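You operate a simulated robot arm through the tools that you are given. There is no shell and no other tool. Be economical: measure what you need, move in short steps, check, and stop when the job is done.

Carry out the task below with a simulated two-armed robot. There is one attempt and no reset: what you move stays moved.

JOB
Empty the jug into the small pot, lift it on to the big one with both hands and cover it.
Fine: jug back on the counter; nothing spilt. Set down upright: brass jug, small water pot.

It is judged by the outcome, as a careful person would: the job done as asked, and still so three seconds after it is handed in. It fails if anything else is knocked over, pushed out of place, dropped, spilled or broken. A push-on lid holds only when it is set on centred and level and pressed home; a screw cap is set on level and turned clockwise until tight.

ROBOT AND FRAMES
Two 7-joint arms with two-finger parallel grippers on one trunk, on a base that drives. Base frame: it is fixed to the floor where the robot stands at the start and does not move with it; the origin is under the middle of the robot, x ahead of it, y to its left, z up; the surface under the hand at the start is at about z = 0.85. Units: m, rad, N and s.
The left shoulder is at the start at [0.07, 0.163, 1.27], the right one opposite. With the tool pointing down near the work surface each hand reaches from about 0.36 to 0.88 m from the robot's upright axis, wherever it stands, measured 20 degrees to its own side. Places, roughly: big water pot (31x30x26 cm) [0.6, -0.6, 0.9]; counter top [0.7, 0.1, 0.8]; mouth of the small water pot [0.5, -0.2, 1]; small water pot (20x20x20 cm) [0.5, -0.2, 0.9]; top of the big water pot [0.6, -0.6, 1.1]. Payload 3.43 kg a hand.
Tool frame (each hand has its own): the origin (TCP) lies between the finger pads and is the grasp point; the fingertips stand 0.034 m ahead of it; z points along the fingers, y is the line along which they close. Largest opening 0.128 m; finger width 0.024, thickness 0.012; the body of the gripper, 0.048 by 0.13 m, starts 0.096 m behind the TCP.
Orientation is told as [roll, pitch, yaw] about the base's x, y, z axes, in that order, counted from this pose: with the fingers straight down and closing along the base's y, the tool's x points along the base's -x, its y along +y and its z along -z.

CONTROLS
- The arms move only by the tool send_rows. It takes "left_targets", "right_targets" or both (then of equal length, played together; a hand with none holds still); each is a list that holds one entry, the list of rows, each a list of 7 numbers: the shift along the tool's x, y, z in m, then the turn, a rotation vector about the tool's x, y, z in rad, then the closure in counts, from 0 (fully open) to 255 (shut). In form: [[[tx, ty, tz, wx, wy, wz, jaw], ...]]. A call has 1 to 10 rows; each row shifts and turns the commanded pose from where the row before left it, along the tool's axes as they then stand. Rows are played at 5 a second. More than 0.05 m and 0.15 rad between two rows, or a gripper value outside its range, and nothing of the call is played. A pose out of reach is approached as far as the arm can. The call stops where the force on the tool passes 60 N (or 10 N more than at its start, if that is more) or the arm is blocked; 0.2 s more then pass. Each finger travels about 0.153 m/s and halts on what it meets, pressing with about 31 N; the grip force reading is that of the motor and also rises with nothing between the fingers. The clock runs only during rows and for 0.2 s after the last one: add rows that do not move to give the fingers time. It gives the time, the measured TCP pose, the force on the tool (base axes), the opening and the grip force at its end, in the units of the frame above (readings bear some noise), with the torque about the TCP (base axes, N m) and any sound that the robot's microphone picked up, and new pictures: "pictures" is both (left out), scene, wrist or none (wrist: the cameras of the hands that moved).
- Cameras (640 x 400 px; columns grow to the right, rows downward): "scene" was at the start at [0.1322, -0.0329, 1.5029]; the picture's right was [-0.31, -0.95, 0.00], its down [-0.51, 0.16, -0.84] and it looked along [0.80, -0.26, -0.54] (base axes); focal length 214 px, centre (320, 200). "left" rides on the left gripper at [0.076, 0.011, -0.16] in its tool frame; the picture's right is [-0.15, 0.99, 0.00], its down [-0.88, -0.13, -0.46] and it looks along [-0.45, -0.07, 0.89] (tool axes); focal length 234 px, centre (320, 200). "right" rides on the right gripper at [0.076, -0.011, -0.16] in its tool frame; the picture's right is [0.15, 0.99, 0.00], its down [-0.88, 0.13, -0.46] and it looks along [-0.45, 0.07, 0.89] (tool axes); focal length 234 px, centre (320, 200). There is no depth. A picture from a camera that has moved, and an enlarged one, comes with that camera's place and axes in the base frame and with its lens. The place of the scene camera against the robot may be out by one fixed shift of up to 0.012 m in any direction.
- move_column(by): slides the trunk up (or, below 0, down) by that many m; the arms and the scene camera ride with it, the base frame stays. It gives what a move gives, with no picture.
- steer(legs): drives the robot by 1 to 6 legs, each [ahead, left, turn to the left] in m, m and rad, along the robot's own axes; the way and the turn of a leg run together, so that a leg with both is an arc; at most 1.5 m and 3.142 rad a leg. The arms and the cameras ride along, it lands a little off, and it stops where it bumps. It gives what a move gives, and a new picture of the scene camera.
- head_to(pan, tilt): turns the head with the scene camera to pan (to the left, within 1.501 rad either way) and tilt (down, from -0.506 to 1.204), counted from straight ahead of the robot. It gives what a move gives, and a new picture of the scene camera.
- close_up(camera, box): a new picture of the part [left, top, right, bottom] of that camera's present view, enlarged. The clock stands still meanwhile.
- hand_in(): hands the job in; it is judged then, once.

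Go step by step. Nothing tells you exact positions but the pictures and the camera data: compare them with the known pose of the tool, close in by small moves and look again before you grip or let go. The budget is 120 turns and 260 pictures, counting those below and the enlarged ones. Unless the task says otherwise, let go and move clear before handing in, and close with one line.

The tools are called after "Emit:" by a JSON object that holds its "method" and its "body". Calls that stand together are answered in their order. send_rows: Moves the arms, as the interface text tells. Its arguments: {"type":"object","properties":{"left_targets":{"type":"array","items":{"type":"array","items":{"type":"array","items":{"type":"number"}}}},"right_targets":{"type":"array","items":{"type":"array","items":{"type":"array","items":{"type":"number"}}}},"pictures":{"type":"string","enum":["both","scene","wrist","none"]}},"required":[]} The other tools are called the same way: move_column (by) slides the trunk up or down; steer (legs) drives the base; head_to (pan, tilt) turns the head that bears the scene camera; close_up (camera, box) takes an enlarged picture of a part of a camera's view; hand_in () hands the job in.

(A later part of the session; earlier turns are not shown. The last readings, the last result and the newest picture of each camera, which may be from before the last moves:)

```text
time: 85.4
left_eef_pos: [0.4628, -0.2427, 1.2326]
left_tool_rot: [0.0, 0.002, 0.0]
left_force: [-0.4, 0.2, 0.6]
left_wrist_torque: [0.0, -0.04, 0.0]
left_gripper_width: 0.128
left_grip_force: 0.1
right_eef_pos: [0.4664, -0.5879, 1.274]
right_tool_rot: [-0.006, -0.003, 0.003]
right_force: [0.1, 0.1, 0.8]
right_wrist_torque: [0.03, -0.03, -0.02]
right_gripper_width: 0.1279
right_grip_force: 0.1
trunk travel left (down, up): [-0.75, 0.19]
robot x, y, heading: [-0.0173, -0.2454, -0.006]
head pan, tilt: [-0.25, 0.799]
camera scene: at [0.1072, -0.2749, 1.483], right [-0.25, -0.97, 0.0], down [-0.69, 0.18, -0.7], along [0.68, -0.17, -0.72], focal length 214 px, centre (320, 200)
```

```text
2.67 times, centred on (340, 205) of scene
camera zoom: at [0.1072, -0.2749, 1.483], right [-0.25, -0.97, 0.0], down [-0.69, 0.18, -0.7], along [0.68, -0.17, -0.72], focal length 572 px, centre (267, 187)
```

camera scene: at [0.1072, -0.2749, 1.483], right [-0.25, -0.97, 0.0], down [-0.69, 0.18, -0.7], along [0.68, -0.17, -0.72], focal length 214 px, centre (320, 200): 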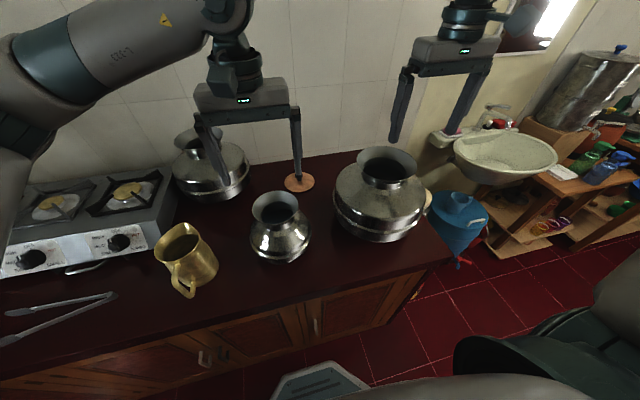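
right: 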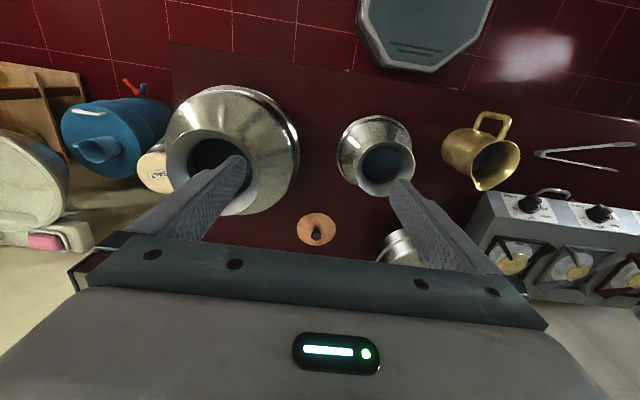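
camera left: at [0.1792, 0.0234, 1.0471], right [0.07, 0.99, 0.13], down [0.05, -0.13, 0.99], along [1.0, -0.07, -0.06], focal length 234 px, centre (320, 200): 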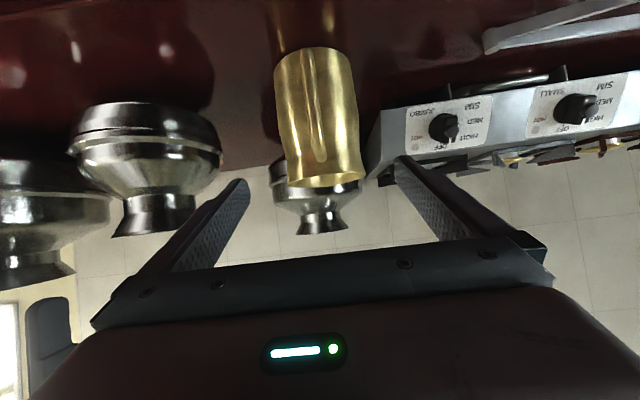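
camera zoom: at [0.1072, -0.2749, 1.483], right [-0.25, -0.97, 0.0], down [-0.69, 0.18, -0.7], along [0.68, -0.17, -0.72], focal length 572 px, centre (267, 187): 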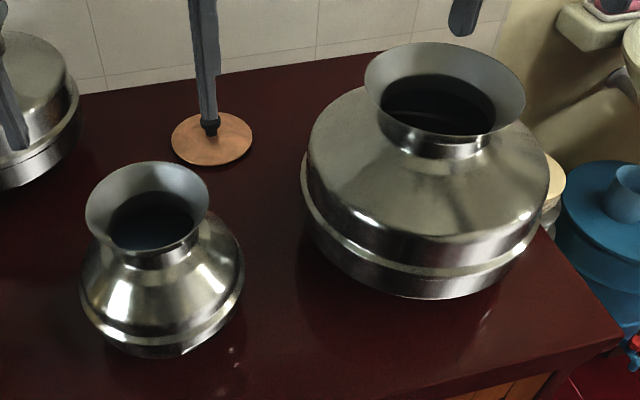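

Measured: small rim centre (0.525, -0.251, 1.045) with r≈0.0635, and big rim centre (0.556, -0.592, 1.097) with r≈0.089. Each hand will pinch the flared rim on its own side, leaning outward 30°. First I'll go to the pre-grasp poses above.

Emit:
{"method": "send_rows", "body": {"left_targets": [[[0, 0, 0, 0.1309, 0, 0, 155], [0, 0, 0, 0.1309, 0, 0, 155], [0, 0, 0, 0.1309, 0, 0, 155], [0, 0, 0, 0.1309, 0, 0, 155], [-0.0103, 0.0143, -0.0106, 0, 0, 0, 155], [-0.0103, 0.0143, -0.0106, 0, 0, 0, 155], [-0.0103, 0.0143, -0.0106, 0, 0, 0, 155], [-0.0103, 0.0143, -0.0106, 0, 0, 0, 155], [-0.0103, 0.0143, -0.0106, 0, 0, 0, 155], [-0.0103, 0.0143, -0.0106, 0, 0, 0, 155]]], "right_targets": [[[0, 0, 0, -0.1309, 0, 0, 155], [0, 0, 0, -0.1309, 0, 0, 155], [0, 0, 0, -0.1309, 0, 0, 155], [0, 0, 0, -0.1309, 0, 0, 155], [-0.0098, 0.0297, 0.0227, 0, 0, 0, 155], [-0.0098, 0.0297, 0.0227, 0, 0, 0, 155], [-0.0098, 0.0297, 0.0227, 0, 0, 0, 155], [-0.0098, 0.0297, 0.0227, 0, 0, 0, 155], [-0.0098, 0.0297, 0.0227, 0, 0, 0, 155], [-0.0098, 0.0297, 0.0227, 0, 0, 0, 155]]], "pictures": "none"}}

Emit:
{"method": "move_column", "body": {"by": -0.11}}

Emit:
{"method": "head_to", "body": {"pan": 0.0, "tilt": 0.75}}

```text
time: 87.6
left_eef_pos: [0.5266, -0.1334, 1.2443]
left_tool_rot: [-0.525, 0.006, 0.0]
left_force: [0.0, 0.3, 0.1]
left_wrist_torque: [0.0, 0.02, -0.06]
left_gripper_width: 0.0503
left_grip_force: 0.1
right_eef_pos: [0.5251, -0.363, 1.2449]
right_tool_rot: [0.514, -0.001, 0.003]
right_force: [0.1, -0.3, -0.4]
right_wrist_torque: [-0.02, 0.02, 0.04]
right_gripper_width: 0.05
right_grip_force: 0.1
trunk travel left (down, up): [-0.75, 0.19]
robot x, y, heading: [-0.022, -0.2505, -0.004]
head pan, tilt: [-0.25, 0.799]
```

```text
time: 89.0
left_eef_pos: [0.5253, -0.1363, 1.1359]
left_tool_rot: [-0.524, 0.001, 0.001]
left_force: [0.1, -0.4, 0.2]
left_wrist_torque: [-0.02, 0.01, 0.01]
left_gripper_width: 0.0502
left_grip_force: 0.1
right_eef_pos: [0.5233, -0.3663, 1.1343]
right_tool_rot: [0.516, -0.003, 0.003]
right_force: [0.1, 0.4, -0.1]
right_wrist_torque: [-0.03, -0.04, 0.01]
right_gripper_width: 0.0501
right_grip_force: 0.0
trunk travel left (down, up): [-0.64, 0.3]
robot x, y, heading: [-0.0201, -0.2506, -0.0]
head pan, tilt: [-0.25, 0.799]
```

```text
time: 89.8
left_eef_pos: [0.5256, -0.1357, 1.1354]
left_tool_rot: [-0.524, 0.002, 0.0]
left_force: [0.4, 0.5, 0.0]
left_wrist_torque: [0.02, 0.01, -0.01]
left_gripper_width: 0.0503
left_grip_force: 0.1
right_eef_pos: [0.5251, -0.3651, 1.1337]
right_tool_rot: [0.515, -0.004, 0.002]
right_force: [-0.7, -0.7, -1.0]
right_wrist_torque: [-0.01, -0.01, 0.01]
right_gripper_width: 0.05
right_grip_force: 0.0
trunk travel left (down, up): [-0.64, 0.3]
robot x, y, heading: [-0.0186, -0.2503, 0.002]
head pan, tilt: [0.0, 0.75]
camera scene: at [0.112, -0.2549, 1.377], right [0.0, -1.0, 0.0], down [-0.68, 0.0, -0.73], along [0.73, 0.0, -0.68], focal length 214 px, centre (320, 200)
```

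scene: 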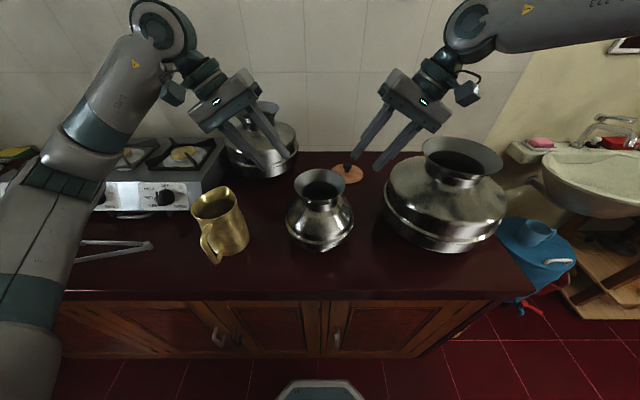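

Both hands are poised on either side. Advancing 6 cm along the fingers, then checking.

Emit:
{"method": "send_rows", "body": {"left_targets": [[[0, 0, 0.03, 0, 0, 0, 155], [0, 0, 0.03, 0, 0, 0, 155]]], "right_targets": [[[0, 0, 0.03, 0, 0, 0, 155], [0, 0, 0.03, 0, 0, 0, 155]]], "pictures": "wrist"}}

Emit:
{"method": "close_up", "body": {"camera": "scene", "box": [240, 110, 400, 260]}}

```text
time: 90.4
left_eef_pos: [0.5263, -0.1667, 1.0817]
left_tool_rot: [-0.526, 0.002, 0.0]
left_force: [-0.2, -0.7, -0.7]
left_wrist_torque: [-0.03, 0.03, -0.03]
left_gripper_width: 0.0504
left_grip_force: 0.0
right_eef_pos: [0.5265, -0.3362, 1.0824]
right_tool_rot: [0.516, -0.004, 0.003]
right_force: [0.4, 0.0, 0.3]
right_wrist_torque: [-0.02, 0.05, -0.03]
right_gripper_width: 0.0502
right_grip_force: 0.1
trunk travel left (down, up): [-0.64, 0.3]
robot x, y, heading: [-0.0147, -0.251, -0.001]
head pan, tilt: [0.0, 0.75]
camera right: at [0.4496, -0.4255, 1.2153], right [-0.15, 0.86, 0.49], down [0.88, -0.11, 0.46], along [0.45, 0.5, -0.74], focal length 234 px, centre (320, 200)
camera left: at [0.4501, -0.0764, 1.2143], right [0.15, 0.86, -0.5], down [0.88, 0.12, 0.46], along [0.45, -0.5, -0.74], focal length 234 px, centre (320, 200)
```

right: 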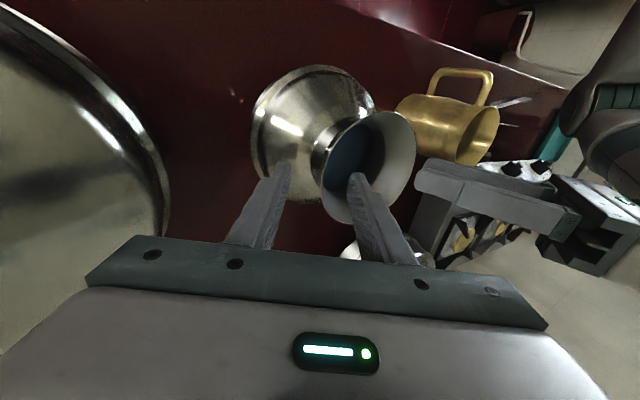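
left: 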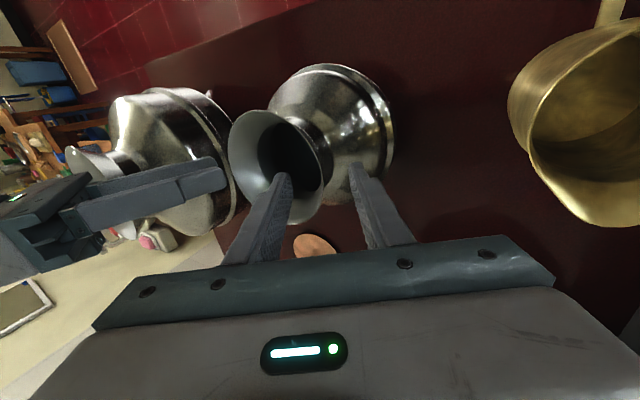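

```text
2.67 times, centred on (320, 185) of scene
camera zoom: at [0.113, -0.2547, 1.377], right [0.0, -1.0, 0.0], down [-0.68, 0.0, -0.73], along [0.73, 0.0, -0.68], focal length 572 px, centre (320, 240)
```

zoom: 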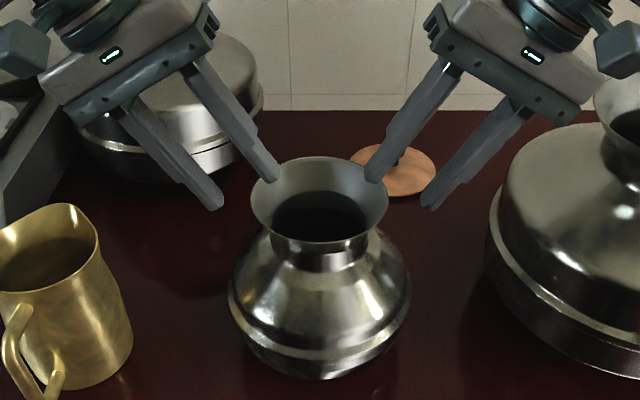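

The rim wall lies between each hand's fingers. I'll advance the remaining 4 cm.

Emit:
{"method": "send_rows", "body": {"left_targets": [[[0, 0, 0.013, 0, 0, 0, 155], [0, 0, 0.013, 0, 0, 0, 155], [0, 0, 0.012, 0, 0, 0, 155]]], "right_targets": [[[0, 0, 0.013, 0, 0, 0, 155], [0, 0, 0.013, 0, 0, 0, 155], [0, 0, 0.012, 0, 0, 0, 155]]], "pictures": "wrist"}}

Emit:
{"method": "close_up", "body": {"camera": "scene", "box": [260, 120, 380, 230]}}

```text
time: 91.2
left_eef_pos: [0.5263, -0.1854, 1.0504]
left_tool_rot: [-0.522, 0.004, -0.001]
left_force: [0.2, -0.1, 0.0]
left_wrist_torque: [-0.02, 0.0, -0.01]
left_gripper_width: 0.0504
left_grip_force: 0.1
right_eef_pos: [0.5251, -0.3165, 1.0495]
right_tool_rot: [0.516, -0.001, 0.002]
right_force: [0.8, -0.4, 0.6]
right_wrist_torque: [0.02, -0.01, 0.01]
right_gripper_width: 0.0501
right_grip_force: 0.1
trunk travel left (down, up): [-0.64, 0.3]
robot x, y, heading: [-0.0183, -0.2503, -0.001]
head pan, tilt: [0.0, 0.75]
camera right: at [0.4491, -0.4061, 1.1825], right [-0.15, 0.86, 0.49], down [0.88, -0.11, 0.46], along [0.45, 0.5, -0.74], focal length 234 px, centre (320, 200)
camera left: at [0.4502, -0.0953, 1.1823], right [0.15, 0.86, -0.5], down [0.88, 0.11, 0.46], along [0.45, -0.5, -0.74], focal length 234 px, centre (320, 200)
```

right: 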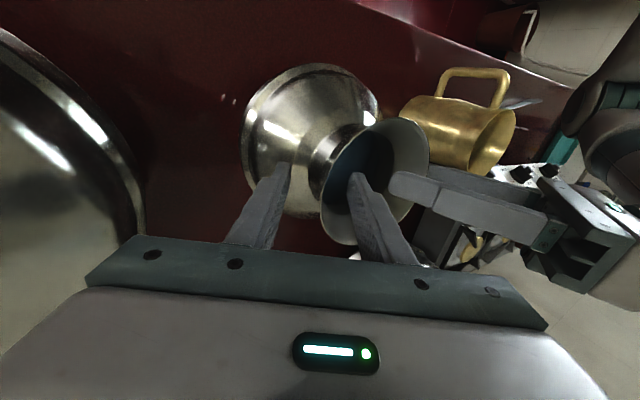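
left: 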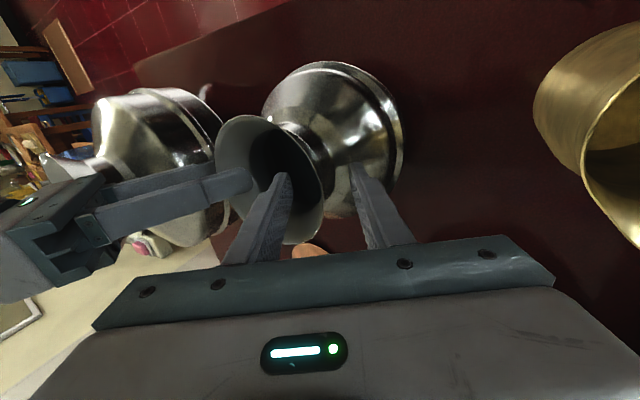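

```text
3.64 times, centred on (320, 175) of scene
camera zoom: at [0.1126, -0.2551, 1.377], right [0.0, -1.0, 0.0], down [-0.68, 0.0, -0.73], along [0.73, 0.0, -0.68], focal length 780 px, centre (320, 291)
```

zoom: 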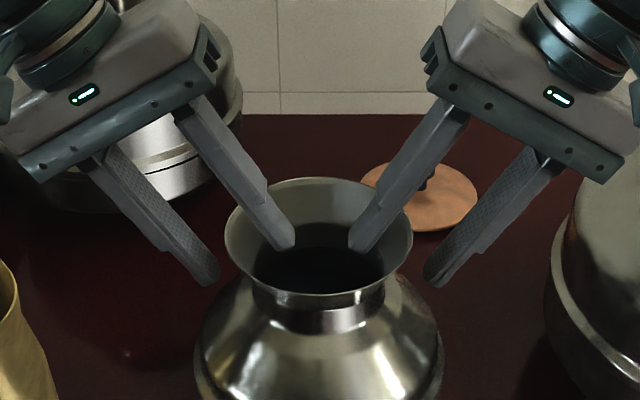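

Both hands are well placed and symmetric. I'll go 6 mm deeper and close both together.

Emit:
{"method": "send_rows", "body": {"left_targets": [[[0, 0, 0.006, 0, 0, 0, 155], [0, 0, 0, 0, 0, 0, 190], [0, 0, 0, 0, 0, 0, 215], [0, 0, 0, 0, 0, 0, 235], [0, 0, 0, 0, 0, 0, 255], [0, 0, 0, 0, 0, 0, 255], [0, 0, 0, 0, 0, 0, 255]]], "right_targets": [[[0, 0, 0.006, 0, 0, 0, 155], [0, 0, 0, 0, 0, 0, 190], [0, 0, 0, 0, 0, 0, 215], [0, 0, 0, 0, 0, 0, 235], [0, 0, 0, 0, 0, 0, 255], [0, 0, 0, 0, 0, 0, 255], [0, 0, 0, 0, 0, 0, 255]]], "pictures": "wrist"}}

Emit:
{"method": "close_up", "body": {"camera": "scene", "box": [260, 120, 380, 270]}}

```text
time: 92.8
left_eef_pos: [0.5256, -0.1867, 1.0468]
left_tool_rot: [-0.528, 0.002, 0.001]
left_force: [3.2, -13.4, 3.0]
left_wrist_torque: [-0.05, -0.07, 0.73]
left_gripper_width: 0.0086
left_grip_force: 31.2
right_eef_pos: [0.5255, -0.3113, 1.0444]
right_tool_rot: [0.518, -0.007, 0.002]
right_force: [1.8, 22.3, 10.2]
right_wrist_torque: [1.41, -0.05, -0.79]
right_gripper_width: 0.0092
right_grip_force: 31.0
trunk travel left (down, up): [-0.64, 0.3]
robot x, y, heading: [-0.0182, -0.2496, -0.004]
head pan, tilt: [0.0, 0.75]
camera right: at [0.4484, -0.4009, 1.1787], right [-0.15, 0.86, 0.49], down [0.88, -0.11, 0.47], along [0.45, 0.5, -0.74], focal length 234 px, centre (320, 200)
camera left: at [0.4491, -0.0971, 1.1778], right [0.15, 0.86, -0.5], down [0.88, 0.12, 0.46], along [0.45, -0.51, -0.74], focal length 234 px, centre (320, 200)
```

right: 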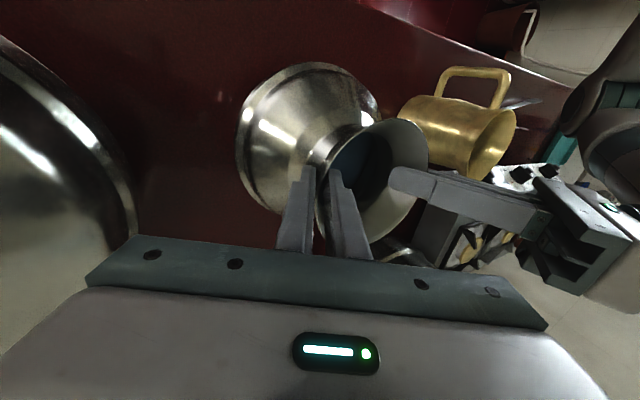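
left: 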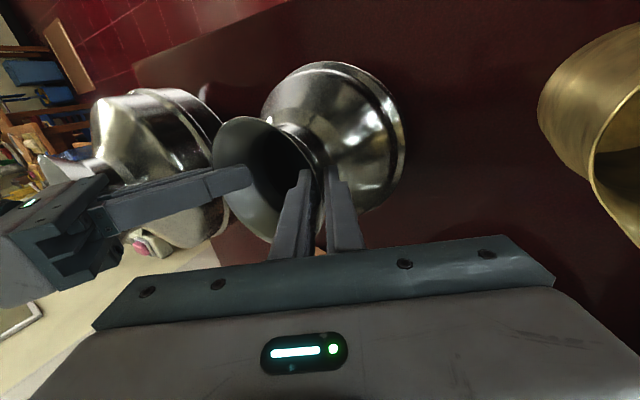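

```text
2.67 times, centred on (320, 195) of scene
camera zoom: at [0.1116, -0.2534, 1.3772], right [0.0, -1.0, 0.0], down [-0.68, 0.0, -0.73], along [0.73, 0.0, -0.68], focal length 572 px, centre (320, 213)
```

zoom: 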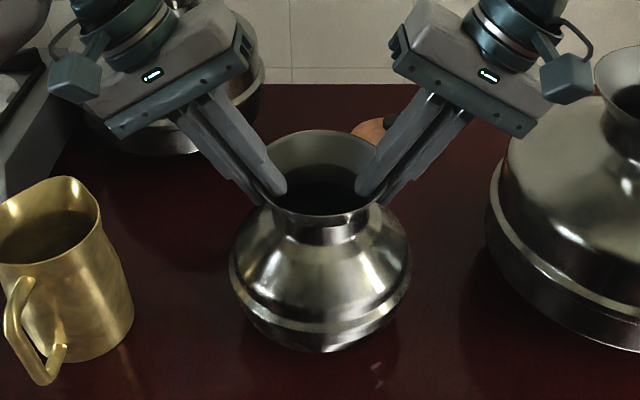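

Both hands have gripped the wall (about 9 mm). They're pulling apart slightly, so I'll relieve that stress before lifting.

Emit:
{"method": "send_rows", "body": {"left_targets": [[[0, -0.0013, 0.0008, 0, 0, 0, 255], [0, -0.0013, 0.0007, 0, 0, 0, 255], [0, 0, 0, 0, 0, 0, 255]]], "right_targets": [[[0, 0.0022, 0.0008, 0, 0, 0, 255], [0, 0.0022, 0.0008, 0, 0, 0, 255], [0, 0, 0, 0, 0, 0, 255]]], "pictures": "none"}}

```text
time: 93.6
left_eef_pos: [0.5237, -0.1877, 1.046]
left_tool_rot: [-0.519, 0.0, 0.002]
left_force: [2.0, 36.8, 15.0]
left_wrist_torque: [-0.04, 0.42, 0.36]
left_gripper_width: 0.0087
left_grip_force: 30.5
right_eef_pos: [0.5254, -0.3117, 1.0457]
right_tool_rot: [0.512, -0.006, 0.001]
right_force: [5.4, -30.7, 16.5]
right_wrist_torque: [0.23, -0.07, -0.58]
right_gripper_width: 0.0091
right_grip_force: 31.5
trunk travel left (down, up): [-0.64, 0.3]
robot x, y, heading: [-0.0178, -0.2486, 0.002]
head pan, tilt: [0.0, 0.75]
```

That overcorrected, so I'll back off about 60%.

Emit:
{"method": "send_rows", "body": {"left_targets": [[[0, 0.0013, -0.0007, 0, 0, 0, 255], [0, 0, 0, 0, 0, 0, 255]]], "right_targets": [[[0, -0.0018, -0.0011, 0, 0, 0, 255], [0, 0, 0, 0, 0, 0, 255]]], "pictures": "none"}}

```text
time: 94.2
left_eef_pos: [0.5249, -0.188, 1.0457]
left_tool_rot: [-0.523, 0.0, 0.003]
left_force: [5.7, 39.1, 18.3]
left_wrist_torque: [0.32, -0.43, 0.7]
left_gripper_width: 0.0083
left_grip_force: 31.2
right_eef_pos: [0.5244, -0.3116, 1.0463]
right_tool_rot: [0.512, -0.002, 0.003]
right_force: [8.0, -31.4, 13.1]
right_wrist_torque: [-0.21, -0.54, -0.78]
right_gripper_width: 0.0093
right_grip_force: 31.1
trunk travel left (down, up): [-0.64, 0.3]
robot x, y, heading: [-0.0187, -0.2501, 0.0]
head pan, tilt: [0.0, 0.75]
```

Emit:
{"method": "send_rows", "body": {"left_targets": [[[0, 0.0008, -0.0017, 0, 0, 0, 255], [0, 0, 0, 0, 0, 0, 255]]], "right_targets": [[[0, -0.0008, -0.0017, 0, 0, 0, 255], [0, 0, 0, 0, 0, 0, 255]]], "pictures": "none"}}

```text
time: 94.8
left_eef_pos: [0.5244, -0.188, 1.0456]
left_tool_rot: [-0.527, 0.001, -0.002]
left_force: [4.6, 17.4, 17.1]
left_wrist_torque: [0.33, -0.52, 0.55]
left_gripper_width: 0.0086
left_grip_force: 30.7
right_eef_pos: [0.5253, -0.311, 1.0449]
right_tool_rot: [0.515, -0.001, 0.004]
right_force: [8.7, -8.3, 0.0]
right_wrist_torque: [-0.18, -0.8, -0.86]
right_gripper_width: 0.0089
right_grip_force: 30.7
trunk travel left (down, up): [-0.64, 0.3]
robot x, y, heading: [-0.018, -0.2503, -0.004]
head pan, tilt: [0.0, 0.75]
```

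Stress is modest now. I'll lift a little with the trunk and look.

Emit:
{"method": "move_column", "body": {"by": 0.03}}

Emit:
{"method": "close_up", "body": {"camera": "scene", "box": [220, 120, 420, 280]}}

```text
time: 95.6
left_eef_pos: [0.5263, -0.1881, 1.0738]
left_tool_rot: [-0.524, 0.004, 0.0]
left_force: [0.3, -0.9, -10.7]
left_wrist_torque: [-0.65, -0.08, 0.53]
left_gripper_width: 0.0088
left_grip_force: 31.3
right_eef_pos: [0.5245, -0.312, 1.0746]
right_tool_rot: [0.516, 0.0, 0.002]
right_force: [-0.7, 0.9, -11.5]
right_wrist_torque: [0.64, 0.15, -0.47]
right_gripper_width: 0.0087
right_grip_force: 31.3
trunk travel left (down, up): [-0.67, 0.27]
robot x, y, heading: [-0.0194, -0.2536, -0.0]
head pan, tilt: [0.0, 0.75]
```

```text
2.50 times, centred on (320, 200) of scene
camera zoom: at [0.1146, -0.2549, 1.4065], right [0.0, -1.0, 0.0], down [-0.68, 0.0, -0.73], along [0.73, 0.0, -0.68], focal length 536 px, centre (320, 200)
```

zoom: 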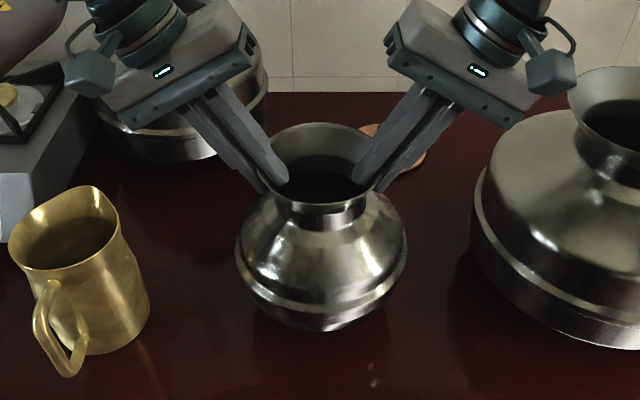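

The pot is off the counter, level, with each hand carrying about 11 N. Raising it the rest of the way.

Emit:
{"method": "move_column", "body": {"by": 0.13}}

Emit:
{"method": "move_column", "body": {"by": 0.135}}

Emit:
{"method": "head_to", "body": {"pan": -0.4, "tilt": 0.8}}

```text
time: 97.1
left_eef_pos: [0.5251, -0.1872, 1.205]
left_tool_rot: [-0.525, 0.005, 0.0]
left_force: [1.6, -12.0, -13.2]
left_wrist_torque: [-1.0, -0.1, 0.68]
left_gripper_width: 0.0082
left_grip_force: 31.0
right_eef_pos: [0.5257, -0.3127, 1.205]
right_tool_rot: [0.518, -0.001, 0.001]
right_force: [-1.0, 11.2, -9.3]
right_wrist_torque: [1.19, 0.2, -0.52]
right_gripper_width: 0.0084
right_grip_force: 31.2
trunk travel left (down, up): [-0.8, 0.14]
robot x, y, heading: [-0.0157, -0.2492, 0.0]
head pan, tilt: [0.0, 0.75]
```

```text
time: 98.8
left_eef_pos: [0.5272, -0.1877, 1.339]
left_tool_rot: [-0.523, 0.004, 0.0]
left_force: [-1.1, -11.1, -10.7]
left_wrist_torque: [-1.16, 0.19, 0.5]
left_gripper_width: 0.0083
left_grip_force: 31.0
right_eef_pos: [0.5259, -0.3125, 1.3392]
right_tool_rot: [0.515, 0.001, -0.001]
right_force: [1.3, 10.5, -12.0]
right_wrist_torque: [1.08, -0.08, -0.67]
right_gripper_width: 0.0085
right_grip_force: 30.9
trunk travel left (down, up): [-0.935, 0.005]
robot x, y, heading: [-0.0185, -0.2488, 0.002]
head pan, tilt: [0.0, 0.75]
```

```text
time: 99.6
left_eef_pos: [0.5265, -0.1874, 1.3388]
left_tool_rot: [-0.523, 0.005, 0.001]
left_force: [-1.4, -9.3, -10.6]
left_wrist_torque: [-1.13, 0.16, 0.47]
left_gripper_width: 0.008
left_grip_force: 30.9
right_eef_pos: [0.5275, -0.3134, 1.3402]
right_tool_rot: [0.516, -0.001, 0.002]
right_force: [1.1, 8.9, -11.3]
right_wrist_torque: [1.1, -0.12, -0.67]
right_gripper_width: 0.0087
right_grip_force: 31.3
trunk travel left (down, up): [-0.935, 0.005]
robot x, y, heading: [-0.0169, -0.2471, 0.002]
head pan, tilt: [-0.4, 0.799]
camera scene: at [0.1063, -0.2862, 1.6678], right [-0.39, -0.92, 0.0], down [-0.66, 0.28, -0.7], along [0.64, -0.27, -0.72], focal length 214 px, centre (320, 200)
```

scene: 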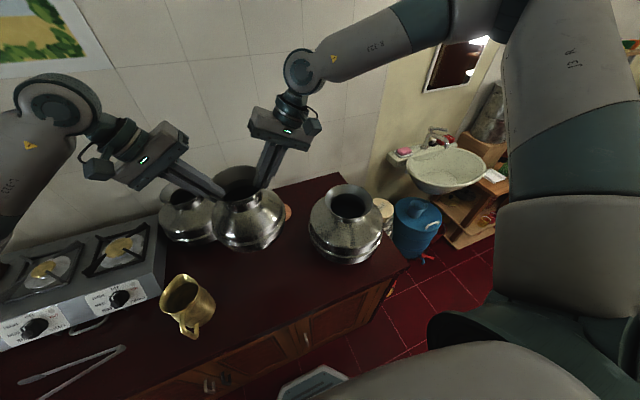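

The pot hangs level with its base about 4.5 cm above the big rim. I'll drive it over the big pot.

Emit:
{"method": "steer", "body": {"legs": [[0.015, -0.17, 0], [0.015, -0.172, 0]]}}

Emit:
{"method": "head_to", "body": {"pan": 0.0, "tilt": 0.75}}

Emit:
{"method": "close_up", "body": {"camera": "scene", "box": [220, 120, 420, 300]}}

```text
time: 102.2
left_eef_pos: [0.5567, -0.5247, 1.3396]
left_tool_rot: [-0.526, 0.003, -0.001]
left_force: [-1.1, -2.6, -11.2]
left_wrist_torque: [-1.02, 0.1, 0.52]
left_gripper_width: 0.008
left_grip_force: 31.1
right_eef_pos: [0.5563, -0.6508, 1.3413]
right_tool_rot: [0.512, -0.002, 0.003]
right_force: [0.0, 3.2, -10.9]
right_wrist_torque: [1.06, -0.03, -0.58]
right_gripper_width: 0.0086
right_grip_force: 31.1
trunk travel left (down, up): [-0.935, 0.005]
robot x, y, heading: [0.0139, -0.591, -0.0]
head pan, tilt: [-0.4, 0.799]
camera scene: at [0.1357, -0.6228, 1.6679], right [-0.39, -0.92, 0.0], down [-0.66, 0.28, -0.7], along [0.64, -0.27, -0.72], focal length 214 px, centre (320, 200)
```

scene: 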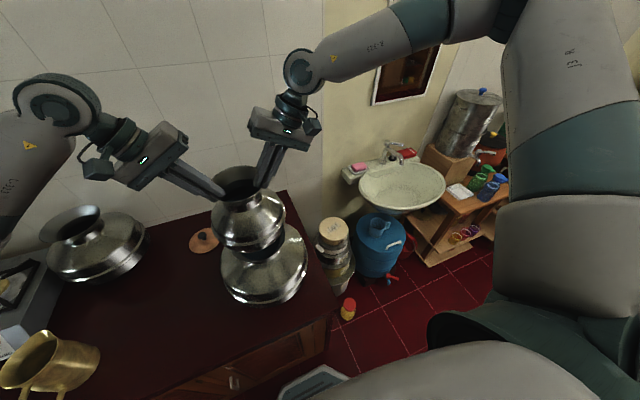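

```text
time: 103.0
left_eef_pos: [0.5567, -0.5291, 1.34]
left_tool_rot: [-0.523, 0.006, 0.0]
left_force: [-1.3, -2.5, -11.5]
left_wrist_torque: [-1.02, 0.08, 0.5]
left_gripper_width: 0.0079
left_grip_force: 31.1
right_eef_pos: [0.5569, -0.6535, 1.3391]
right_tool_rot: [0.516, 0.0, 0.003]
right_force: [1.0, 2.8, -11.4]
right_wrist_torque: [0.95, -0.03, -0.59]
right_gripper_width: 0.0083
right_grip_force: 30.9
trunk travel left (down, up): [-0.935, 0.005]
robot x, y, heading: [0.0093, -0.5892, 0.002]
head pan, tilt: [0.0, 0.75]
camera scene: at [0.1448, -0.5961, 1.6717], right [0.0, -1.0, 0.0], down [-0.68, 0.0, -0.73], along [0.73, 0.0, -0.68], focal length 214 px, centre (320, 200)
```

scene: 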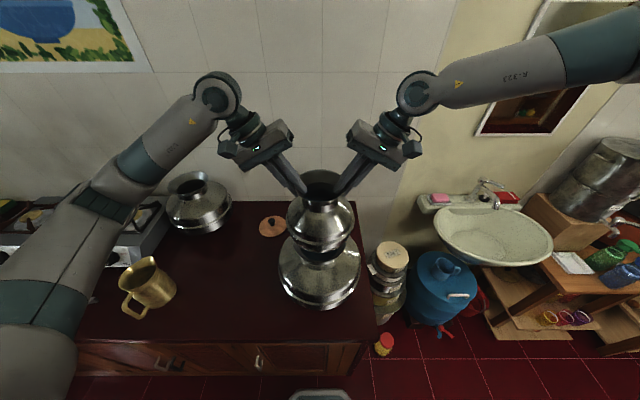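

```text
2.22 times, centred on (320, 210) of scene
camera zoom: at [0.1448, -0.5961, 1.6717], right [0.0, -1.0, 0.0], down [-0.68, 0.0, -0.73], along [0.73, 0.0, -0.68], focal length 477 px, centre (320, 178)
```

zoom: 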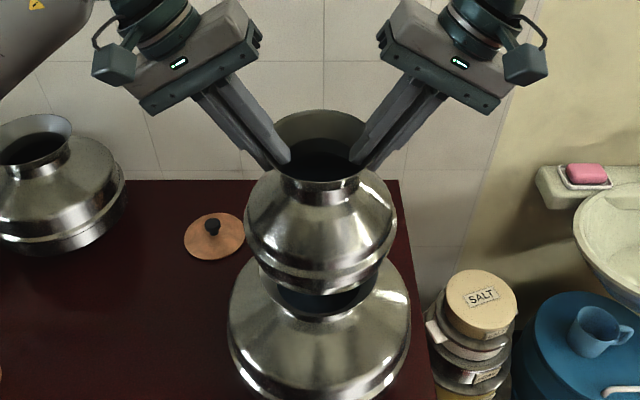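

Lateral alignment looks good. I'll zoom in to check the fore-aft alignment.

Emit:
{"method": "close_up", "body": {"camera": "scene", "box": [275, 160, 365, 310]}}

Emit:
{"method": "close_up", "body": {"camera": "left", "box": [0, 0, 640, 400]}}

Emit:
{"method": "close_up", "body": {"camera": "right", "box": [0, 0, 640, 400]}}

```text
2.67 times, centred on (320, 235) of scene
camera zoom: at [0.1448, -0.5961, 1.6717], right [0.0, -1.0, 0.0], down [-0.68, 0.0, -0.73], along [0.73, 0.0, -0.68], focal length 572 px, centre (320, 107)
```

zoom: 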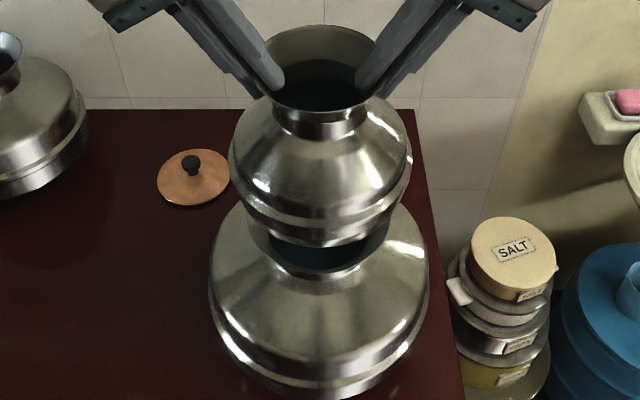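

```text
1.00 times, centred on (320, 200) of left (not enlarged: the box is as wide or as high as the picture)
camera zoom: at [0.4813, -0.4386, 1.4719], right [0.14, 0.86, -0.49], down [0.88, 0.12, 0.46], along [0.45, -0.5, -0.74], focal length 234 px, centre (320, 200)
```

zoom: 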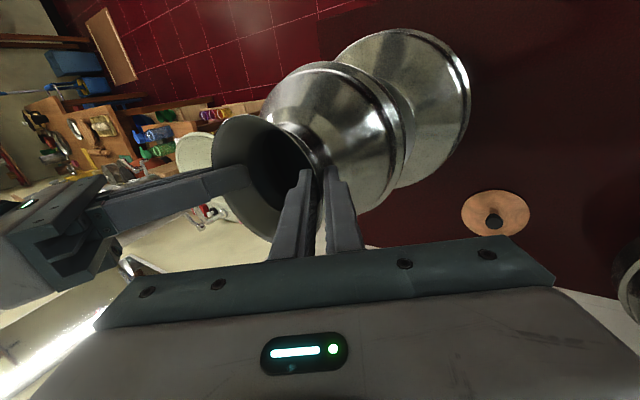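

```text
1.00 times, centred on (320, 200) of right (not enlarged: the box is as wide or as high as the picture)
camera zoom: at [0.481, -0.7429, 1.473], right [-0.15, 0.86, 0.49], down [0.88, -0.11, 0.46], along [0.45, 0.5, -0.74], focal length 234 px, centre (320, 200)
```

zoom: 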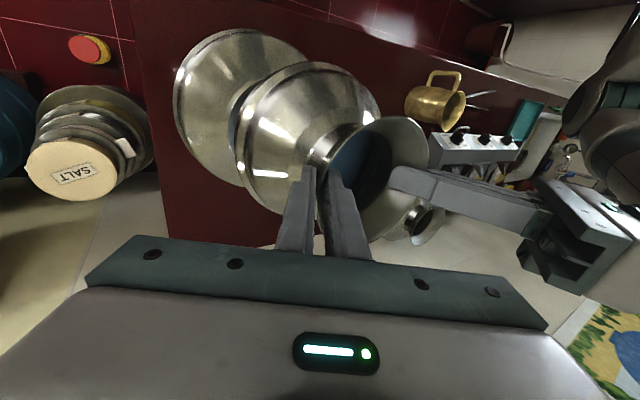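

Front-edge comparisons suggest the small pot should go about 12 mm further forward and 3 mm left. I'll shift both hands together and re-check.

Emit:
{"method": "send_rows", "body": {"left_targets": [[[-0.004, 0.0009, -0.0005, 0, 0, 0, 255], [-0.004, 0.0009, -0.0005, 0, 0, 0, 255], [-0.004, 0.0009, -0.0005, 0, 0, 0, 255], [0, 0, 0, 0, 0, 0, 255]]], "right_targets": [[[-0.004, 0.0009, 0.0005, 0, 0, 0, 255], [-0.004, 0.0009, 0.0005, 0, 0, 0, 255], [-0.004, 0.0009, 0.0005, 0, 0, 0, 255], [0, 0, 0, 0, 0, 0, 255]]], "pictures": "none"}}

Emit:
{"method": "move_column", "body": {"by": -0.03}}

Emit:
{"method": "close_up", "body": {"camera": "scene", "box": [275, 150, 365, 300]}}

```text
time: 104.0
left_eef_pos: [0.5687, -0.5242, 1.3397]
left_tool_rot: [-0.524, 0.002, -0.001]
left_force: [0.7, -2.0, -10.2]
left_wrist_torque: [-1.04, -0.06, 0.65]
left_gripper_width: 0.0081
left_grip_force: 31.4
right_eef_pos: [0.5689, -0.6489, 1.3397]
right_tool_rot: [0.516, 0.001, 0.002]
right_force: [-1.1, 2.9, -12.7]
right_wrist_torque: [1.0, 0.17, -0.47]
right_gripper_width: 0.0082
right_grip_force: 30.7
trunk travel left (down, up): [-0.935, 0.005]
robot x, y, heading: [0.0085, -0.5882, 0.001]
head pan, tilt: [0.0, 0.75]
```

```text
time: 104.8
left_eef_pos: [0.5687, -0.5225, 1.3091]
left_tool_rot: [-0.524, 0.004, 0.002]
left_force: [1.7, -2.0, -11.0]
left_wrist_torque: [-0.98, -0.15, 0.65]
left_gripper_width: 0.0082
left_grip_force: 31.0
right_eef_pos: [0.5687, -0.6499, 1.3106]
right_tool_rot: [0.517, -0.001, 0.001]
right_force: [-0.8, 2.3, -11.7]
right_wrist_torque: [1.02, 0.23, -0.45]
right_gripper_width: 0.0084
right_grip_force: 30.5
trunk travel left (down, up): [-0.905, 0.035]
robot x, y, heading: [0.0137, -0.5902, 0.001]
head pan, tilt: [0.0, 0.75]
```

```text
2.67 times, centred on (320, 225) of scene
camera zoom: at [0.1448, -0.5949, 1.6417], right [0.0, -1.0, 0.0], down [-0.68, 0.0, -0.73], along [0.73, 0.0, -0.68], focal length 572 px, centre (320, 133)
```

zoom: 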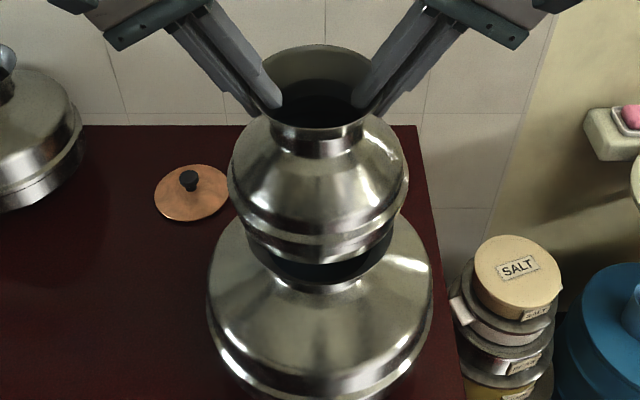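

Emit:
{"method": "close_up", "body": {"camera": "scene", "box": [295, 165, 345, 215]}}

Emit:
{"method": "close_up", "body": {"camera": "scene", "box": [290, 220, 350, 265]}}

```text
8.00 times, centred on (320, 190) of scene
camera zoom: at [0.1448, -0.5949, 1.6417], right [0.0, -1.0, 0.0], down [-0.68, 0.0, -0.73], along [0.73, 0.0, -0.68], focal length 1716 px, centre (320, 280)
```

zoom: 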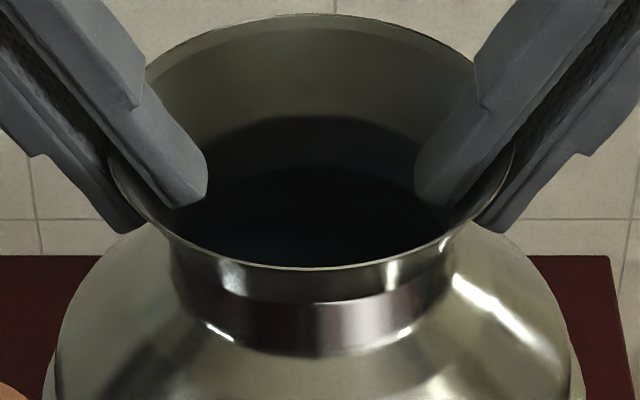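

```text
8.89 times, centred on (320, 242) of scene
camera zoom: at [0.1448, -0.5949, 1.6417], right [0.0, -1.0, 0.0], down [-0.68, 0.0, -0.73], along [0.73, 0.0, -0.68], focal length 1906 px, centre (320, -178)
```

zoom: 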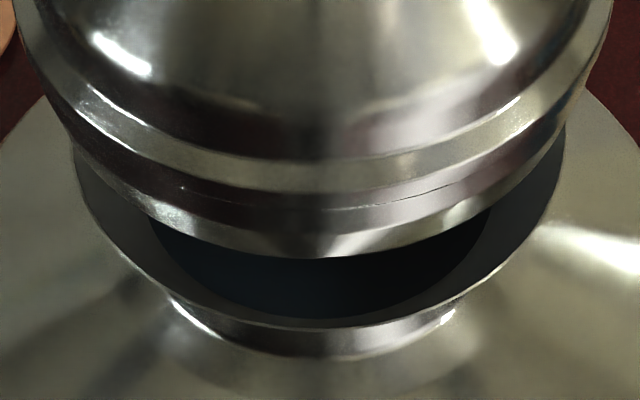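

Now precise: small rim centre reads x=0.573 and the big mouth about 0.577, with y 2 mm off. I'll nudge, then lower with the trunk until contact.

Emit:
{"method": "send_rows", "body": {"left_targets": [[[-0.0025, -0.0007, 0.0004, 0, 0, 0, 255], [-0.0025, -0.0007, 0.0004, 0, 0, 0, 255], [0, 0, 0, 0, 0, 0, 255]]], "right_targets": [[[-0.0025, -0.0007, -0.0004, 0, 0, 0, 255], [-0.0025, -0.0007, -0.0004, 0, 0, 0, 255], [0, 0, 0, 0, 0, 0, 255]]], "pictures": "none"}}

Emit:
{"method": "move_column", "body": {"by": -0.02}}

Emit:
{"method": "close_up", "body": {"camera": "scene", "box": [285, 205, 355, 255]}}

```text
time: 105.6
left_eef_pos: [0.5724, -0.5267, 1.3089]
left_tool_rot: [-0.522, 0.004, 0.001]
left_force: [2.0, -1.1, -12.3]
left_wrist_torque: [-0.97, -0.16, 0.68]
left_gripper_width: 0.0081
left_grip_force: 30.8
right_eef_pos: [0.5727, -0.6505, 1.3114]
right_tool_rot: [0.518, -0.004, 0.002]
right_force: [-2.5, 1.6, -11.9]
right_wrist_torque: [1.03, 0.28, -0.43]
right_gripper_width: 0.0082
right_grip_force: 30.9
trunk travel left (down, up): [-0.905, 0.035]
robot x, y, heading: [0.0144, -0.5871, -0.0]
head pan, tilt: [0.0, 0.75]
```

```text
time: 106.3
left_eef_pos: [0.573, -0.5261, 1.2904]
left_tool_rot: [-0.524, 0.006, 0.0]
left_force: [3.5, 0.2, -11.4]
left_wrist_torque: [-0.92, -0.2, 0.72]
left_gripper_width: 0.008
left_grip_force: 31.7
right_eef_pos: [0.574, -0.6508, 1.2901]
right_tool_rot: [0.517, 0.001, 0.003]
right_force: [-3.0, 1.7, -10.6]
right_wrist_torque: [1.02, 0.3, -0.4]
right_gripper_width: 0.0083
right_grip_force: 30.0
trunk travel left (down, up): [-0.885, 0.055]
robot x, y, heading: [0.0132, -0.5895, 0.003]
head pan, tilt: [0.0, 0.75]
```

```text
8.00 times, centred on (320, 230) of scene
camera zoom: at [0.1449, -0.595, 1.6217], right [0.0, -1.0, 0.0], down [-0.68, 0.0, -0.73], along [0.73, 0.0, -0.68], focal length 1716 px, centre (320, -40)
```

zoom: 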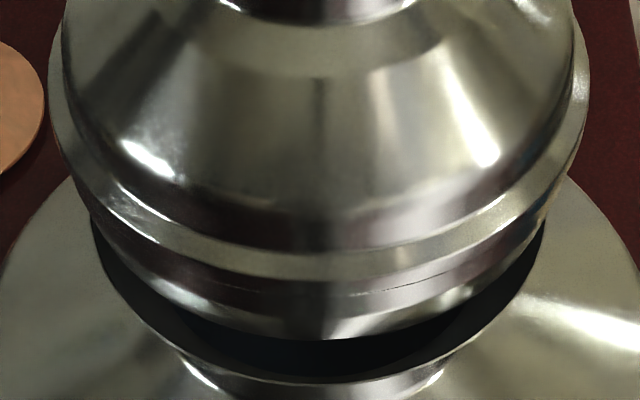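

Centred and still free. Lower in small steps.

Emit:
{"method": "move_column", "body": {"by": -0.012}}

Emit:
{"method": "move_column", "body": {"by": -0.006}}

Emit:
{"method": "close_up", "body": {"camera": "scene", "box": [285, 200, 355, 250]}}

```text
time: 106.9
left_eef_pos: [0.5688, -0.5259, 1.28]
left_tool_rot: [-0.524, 0.003, 0.0]
left_force: [-4.3, 4.5, -2.2]
left_wrist_torque: [-0.96, 0.08, 0.52]
left_gripper_width: 0.0079
left_grip_force: 30.8
right_eef_pos: [0.5689, -0.6509, 1.28]
right_tool_rot: [0.517, -0.004, 0.002]
right_force: [-7.1, -6.2, 0.3]
right_wrist_torque: [0.97, 0.27, -0.39]
right_gripper_width: 0.0081
right_grip_force: 31.2
trunk travel left (down, up): [-0.873, 0.067]
robot x, y, heading: [0.0105, -0.5894, -0.0]
head pan, tilt: [0.0, 0.75]
```

```text
time: 107.4
left_eef_pos: [0.566, -0.5264, 1.2774]
left_tool_rot: [-0.526, -0.005, 0.001]
left_force: [-1.2, 8.7, 16.9]
left_wrist_torque: [-0.88, 0.19, 0.34]
left_gripper_width: 0.0076
left_grip_force: 30.6
right_eef_pos: [0.5674, -0.6514, 1.2786]
right_tool_rot: [0.518, -0.01, 0.002]
right_force: [-5.4, -10.5, 21.2]
right_wrist_torque: [0.51, 0.22, -0.33]
right_gripper_width: 0.0076
right_grip_force: 31.0
trunk travel left (down, up): [-0.867, 0.073]
robot x, y, heading: [0.0116, -0.5877, -0.004]
head pan, tilt: [0.0, 0.75]
```

```text
8.00 times, centred on (320, 225) of scene
camera zoom: at [0.1361, -0.5957, 1.6052], right [0.0, -1.0, 0.0], down [-0.68, 0.0, -0.73], along [0.73, 0.0, -0.68], focal length 1716 px, centre (320, 0)
```

zoom: 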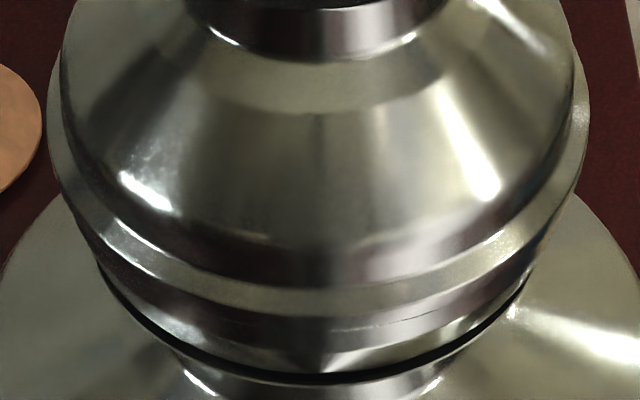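

It has touched, pushing the pot slightly back, so it was a bit too far forward. I'll relax the hands 6 mm back and see how it settles.

Emit:
{"method": "send_rows", "body": {"left_targets": [[[0.003, 0, 0, 0, 0, 0, 255], [0.003, 0, 0, 0, 0, 0, 255], [0, 0, 0, 0, 0, 0, 255]]], "right_targets": [[[0.003, 0, 0, 0, 0, 0, 255], [0.003, 0, 0, 0, 0, 0, 255], [0, 0, 0, 0, 0, 0, 255]]], "pictures": "none"}}

Emit:
{"method": "close_up", "body": {"camera": "scene", "box": [285, 200, 355, 250]}}

Emit:
{"method": "close_up", "body": {"camera": "left", "box": [220, 20, 500, 220]}}

Emit:
{"method": "close_up", "body": {"camera": "right", "box": [150, 20, 430, 220]}}

```text
time: 108.2
left_eef_pos: [0.565, -0.5263, 1.2772]
left_tool_rot: [-0.526, -0.003, 0.002]
left_force: [15.4, 5.3, 37.6]
left_wrist_torque: [-0.28, -0.72, 0.89]
left_gripper_width: 0.0077
left_grip_force: 30.8
right_eef_pos: [0.565, -0.6507, 1.2764]
right_tool_rot: [0.52, -0.01, 0.001]
right_force: [9.5, -7.7, 42.1]
right_wrist_torque: [0.12, -0.34, -0.56]
right_gripper_width: 0.0083
right_grip_force: 31.1
trunk travel left (down, up): [-0.867, 0.073]
robot x, y, heading: [0.0134, -0.5878, -0.001]
head pan, tilt: [0.0, 0.75]
```

```text
8.00 times, centred on (320, 225) of scene
camera zoom: at [0.1391, -0.5956, 1.6049], right [0.0, -1.0, 0.0], down [-0.68, 0.0, -0.73], along [0.73, 0.0, -0.68], focal length 1716 px, centre (320, 0)
```

zoom: 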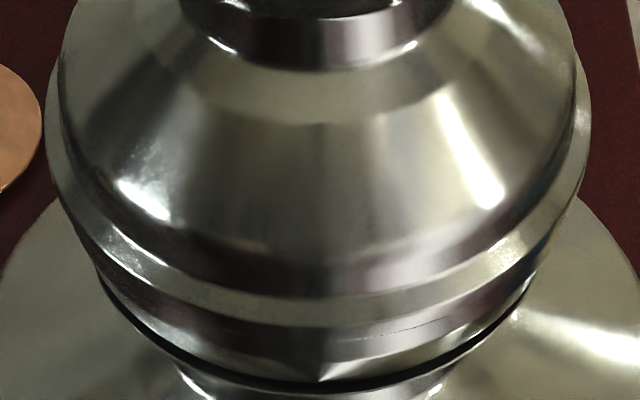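

```text
2.00 times, centred on (360, 120) of left
camera zoom: at [0.4871, -0.4362, 1.4082], right [0.15, 0.86, -0.5], down [0.88, 0.12, 0.46], along [0.46, -0.5, -0.73], focal length 468 px, centre (240, 360)
```

zoom: 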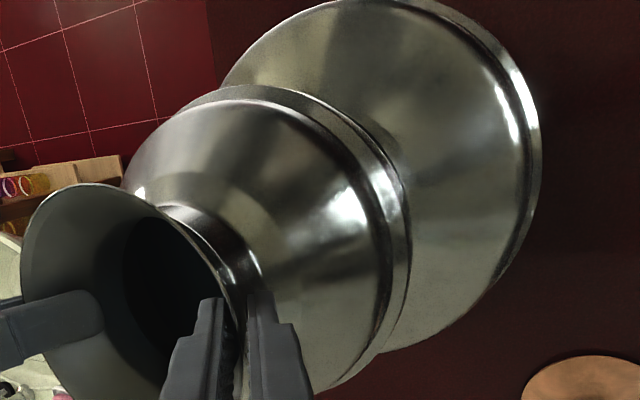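

```text
2.00 times, centred on (290, 120) of right
camera zoom: at [0.4878, -0.7405, 1.4091], right [-0.15, 0.86, 0.49], down [0.88, -0.11, 0.47], along [0.46, 0.5, -0.73], focal length 468 px, centre (380, 360)
```

zoom: 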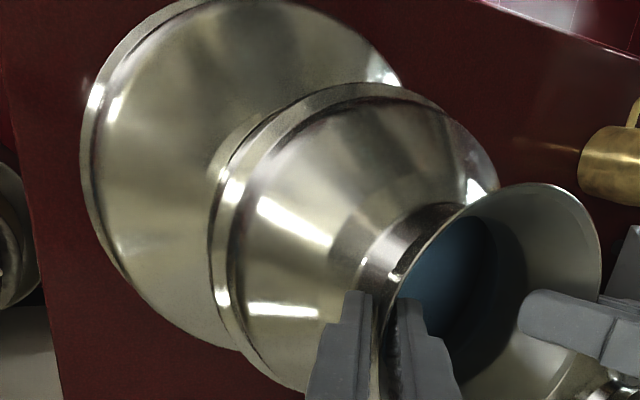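

The pot is seated but I'm pressing too hard (about 40 N a hand). I'll relax upward a few millimetres.

Emit:
{"method": "move_column", "body": {"by": 0.005}}

Emit:
{"method": "send_rows", "body": {"left_targets": [[[-0.002, 0, 0, 0, 0, 0, 255], [0, 0, 0, 0, 0, 0, 255]]], "right_targets": [[[-0.002, 0, 0, 0, 0, 0, 255], [0, 0, 0, 0, 0, 0, 255]]], "pictures": "none"}}

```text
time: 108.8
left_eef_pos: [0.5639, -0.5269, 1.2768]
left_tool_rot: [-0.525, 0.004, -0.001]
left_force: [8.8, -5.2, 19.0]
left_wrist_torque: [-0.35, -0.72, 0.81]
left_gripper_width: 0.0078
left_grip_force: 30.6
right_eef_pos: [0.5649, -0.6509, 1.2754]
right_tool_rot: [0.515, -0.001, 0.005]
right_force: [12.0, 5.7, 14.4]
right_wrist_torque: [0.03, -1.12, -0.9]
right_gripper_width: 0.0082
right_grip_force: 31.0
trunk travel left (down, up): [-0.872, 0.068]
robot x, y, heading: [0.0117, -0.5881, -0.002]
head pan, tilt: [0.0, 0.75]
```

```text
time: 109.3
left_eef_pos: [0.5665, -0.5258, 1.2763]
left_tool_rot: [-0.524, 0.005, -0.002]
left_force: [1.6, -10.2, 13.1]
left_wrist_torque: [-0.57, 0.8, 0.26]
left_gripper_width: 0.0076
left_grip_force: 31.1
right_eef_pos: [0.5671, -0.6502, 1.2773]
right_tool_rot: [0.515, -0.001, 0.001]
right_force: [8.8, 10.1, 4.1]
right_wrist_torque: [0.31, 0.35, -0.64]
right_gripper_width: 0.0084
right_grip_force: 31.2
trunk travel left (down, up): [-0.872, 0.068]
robot x, y, heading: [0.0079, -0.5897, 0.003]
head pan, tilt: [0.0, 0.75]
```

The pot's weight now rests on the big pot, with the hands level. I'll open both hands together.

Emit:
{"method": "send_rows", "body": {"left_targets": [[[0, 0, 0, 0, 0, 0, 240], [0, 0, 0, 0, 0, 0, 225], [0, 0, 0, 0, 0, 0, 205], [0, 0, 0, 0, 0, 0, 180], [0, 0, 0, 0, 0, 0, 160], [0, 0, 0, 0, 0, 0, 160]]], "right_targets": [[[0, 0, 0, 0, 0, 0, 240], [0, 0, 0, 0, 0, 0, 225], [0, 0, 0, 0, 0, 0, 205], [0, 0, 0, 0, 0, 0, 180], [0, 0, 0, 0, 0, 0, 160], [0, 0, 0, 0, 0, 0, 160]]], "pictures": "none"}}

Emit:
{"method": "close_up", "body": {"camera": "scene", "box": [260, 130, 380, 280]}}

```text
time: 110.8
left_eef_pos: [0.5658, -0.5272, 1.2777]
left_tool_rot: [-0.524, 0.003, -0.001]
left_force: [0.4, -0.1, -0.4]
left_wrist_torque: [-0.03, -0.02, 0.03]
left_gripper_width: 0.0476
left_grip_force: 0.0
right_eef_pos: [0.5677, -0.6505, 1.2782]
right_tool_rot: [0.517, -0.003, 0.002]
right_force: [-0.3, -0.9, -0.4]
right_wrist_torque: [0.02, -0.04, -0.01]
right_gripper_width: 0.0479
right_grip_force: 0.1
trunk travel left (down, up): [-0.872, 0.068]
robot x, y, heading: [0.0125, -0.588, 0.0]
head pan, tilt: [0.0, 0.75]
```

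```text
2.67 times, centred on (320, 205) of scene
camera zoom: at [0.1421, -0.5951, 1.609], right [0.0, -1.0, 0.0], down [-0.68, 0.0, -0.73], along [0.73, 0.0, -0.68], focal length 572 px, centre (320, 187)
```

zoom: 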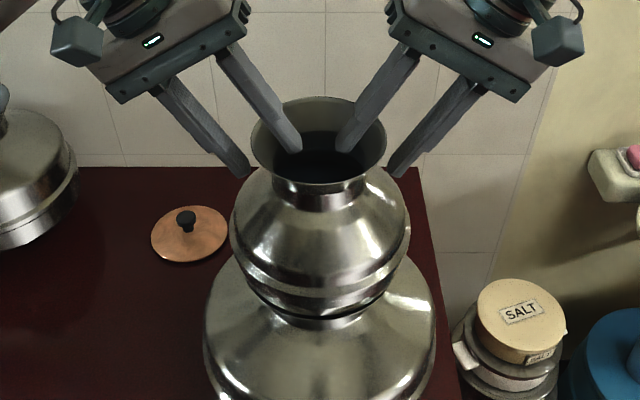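

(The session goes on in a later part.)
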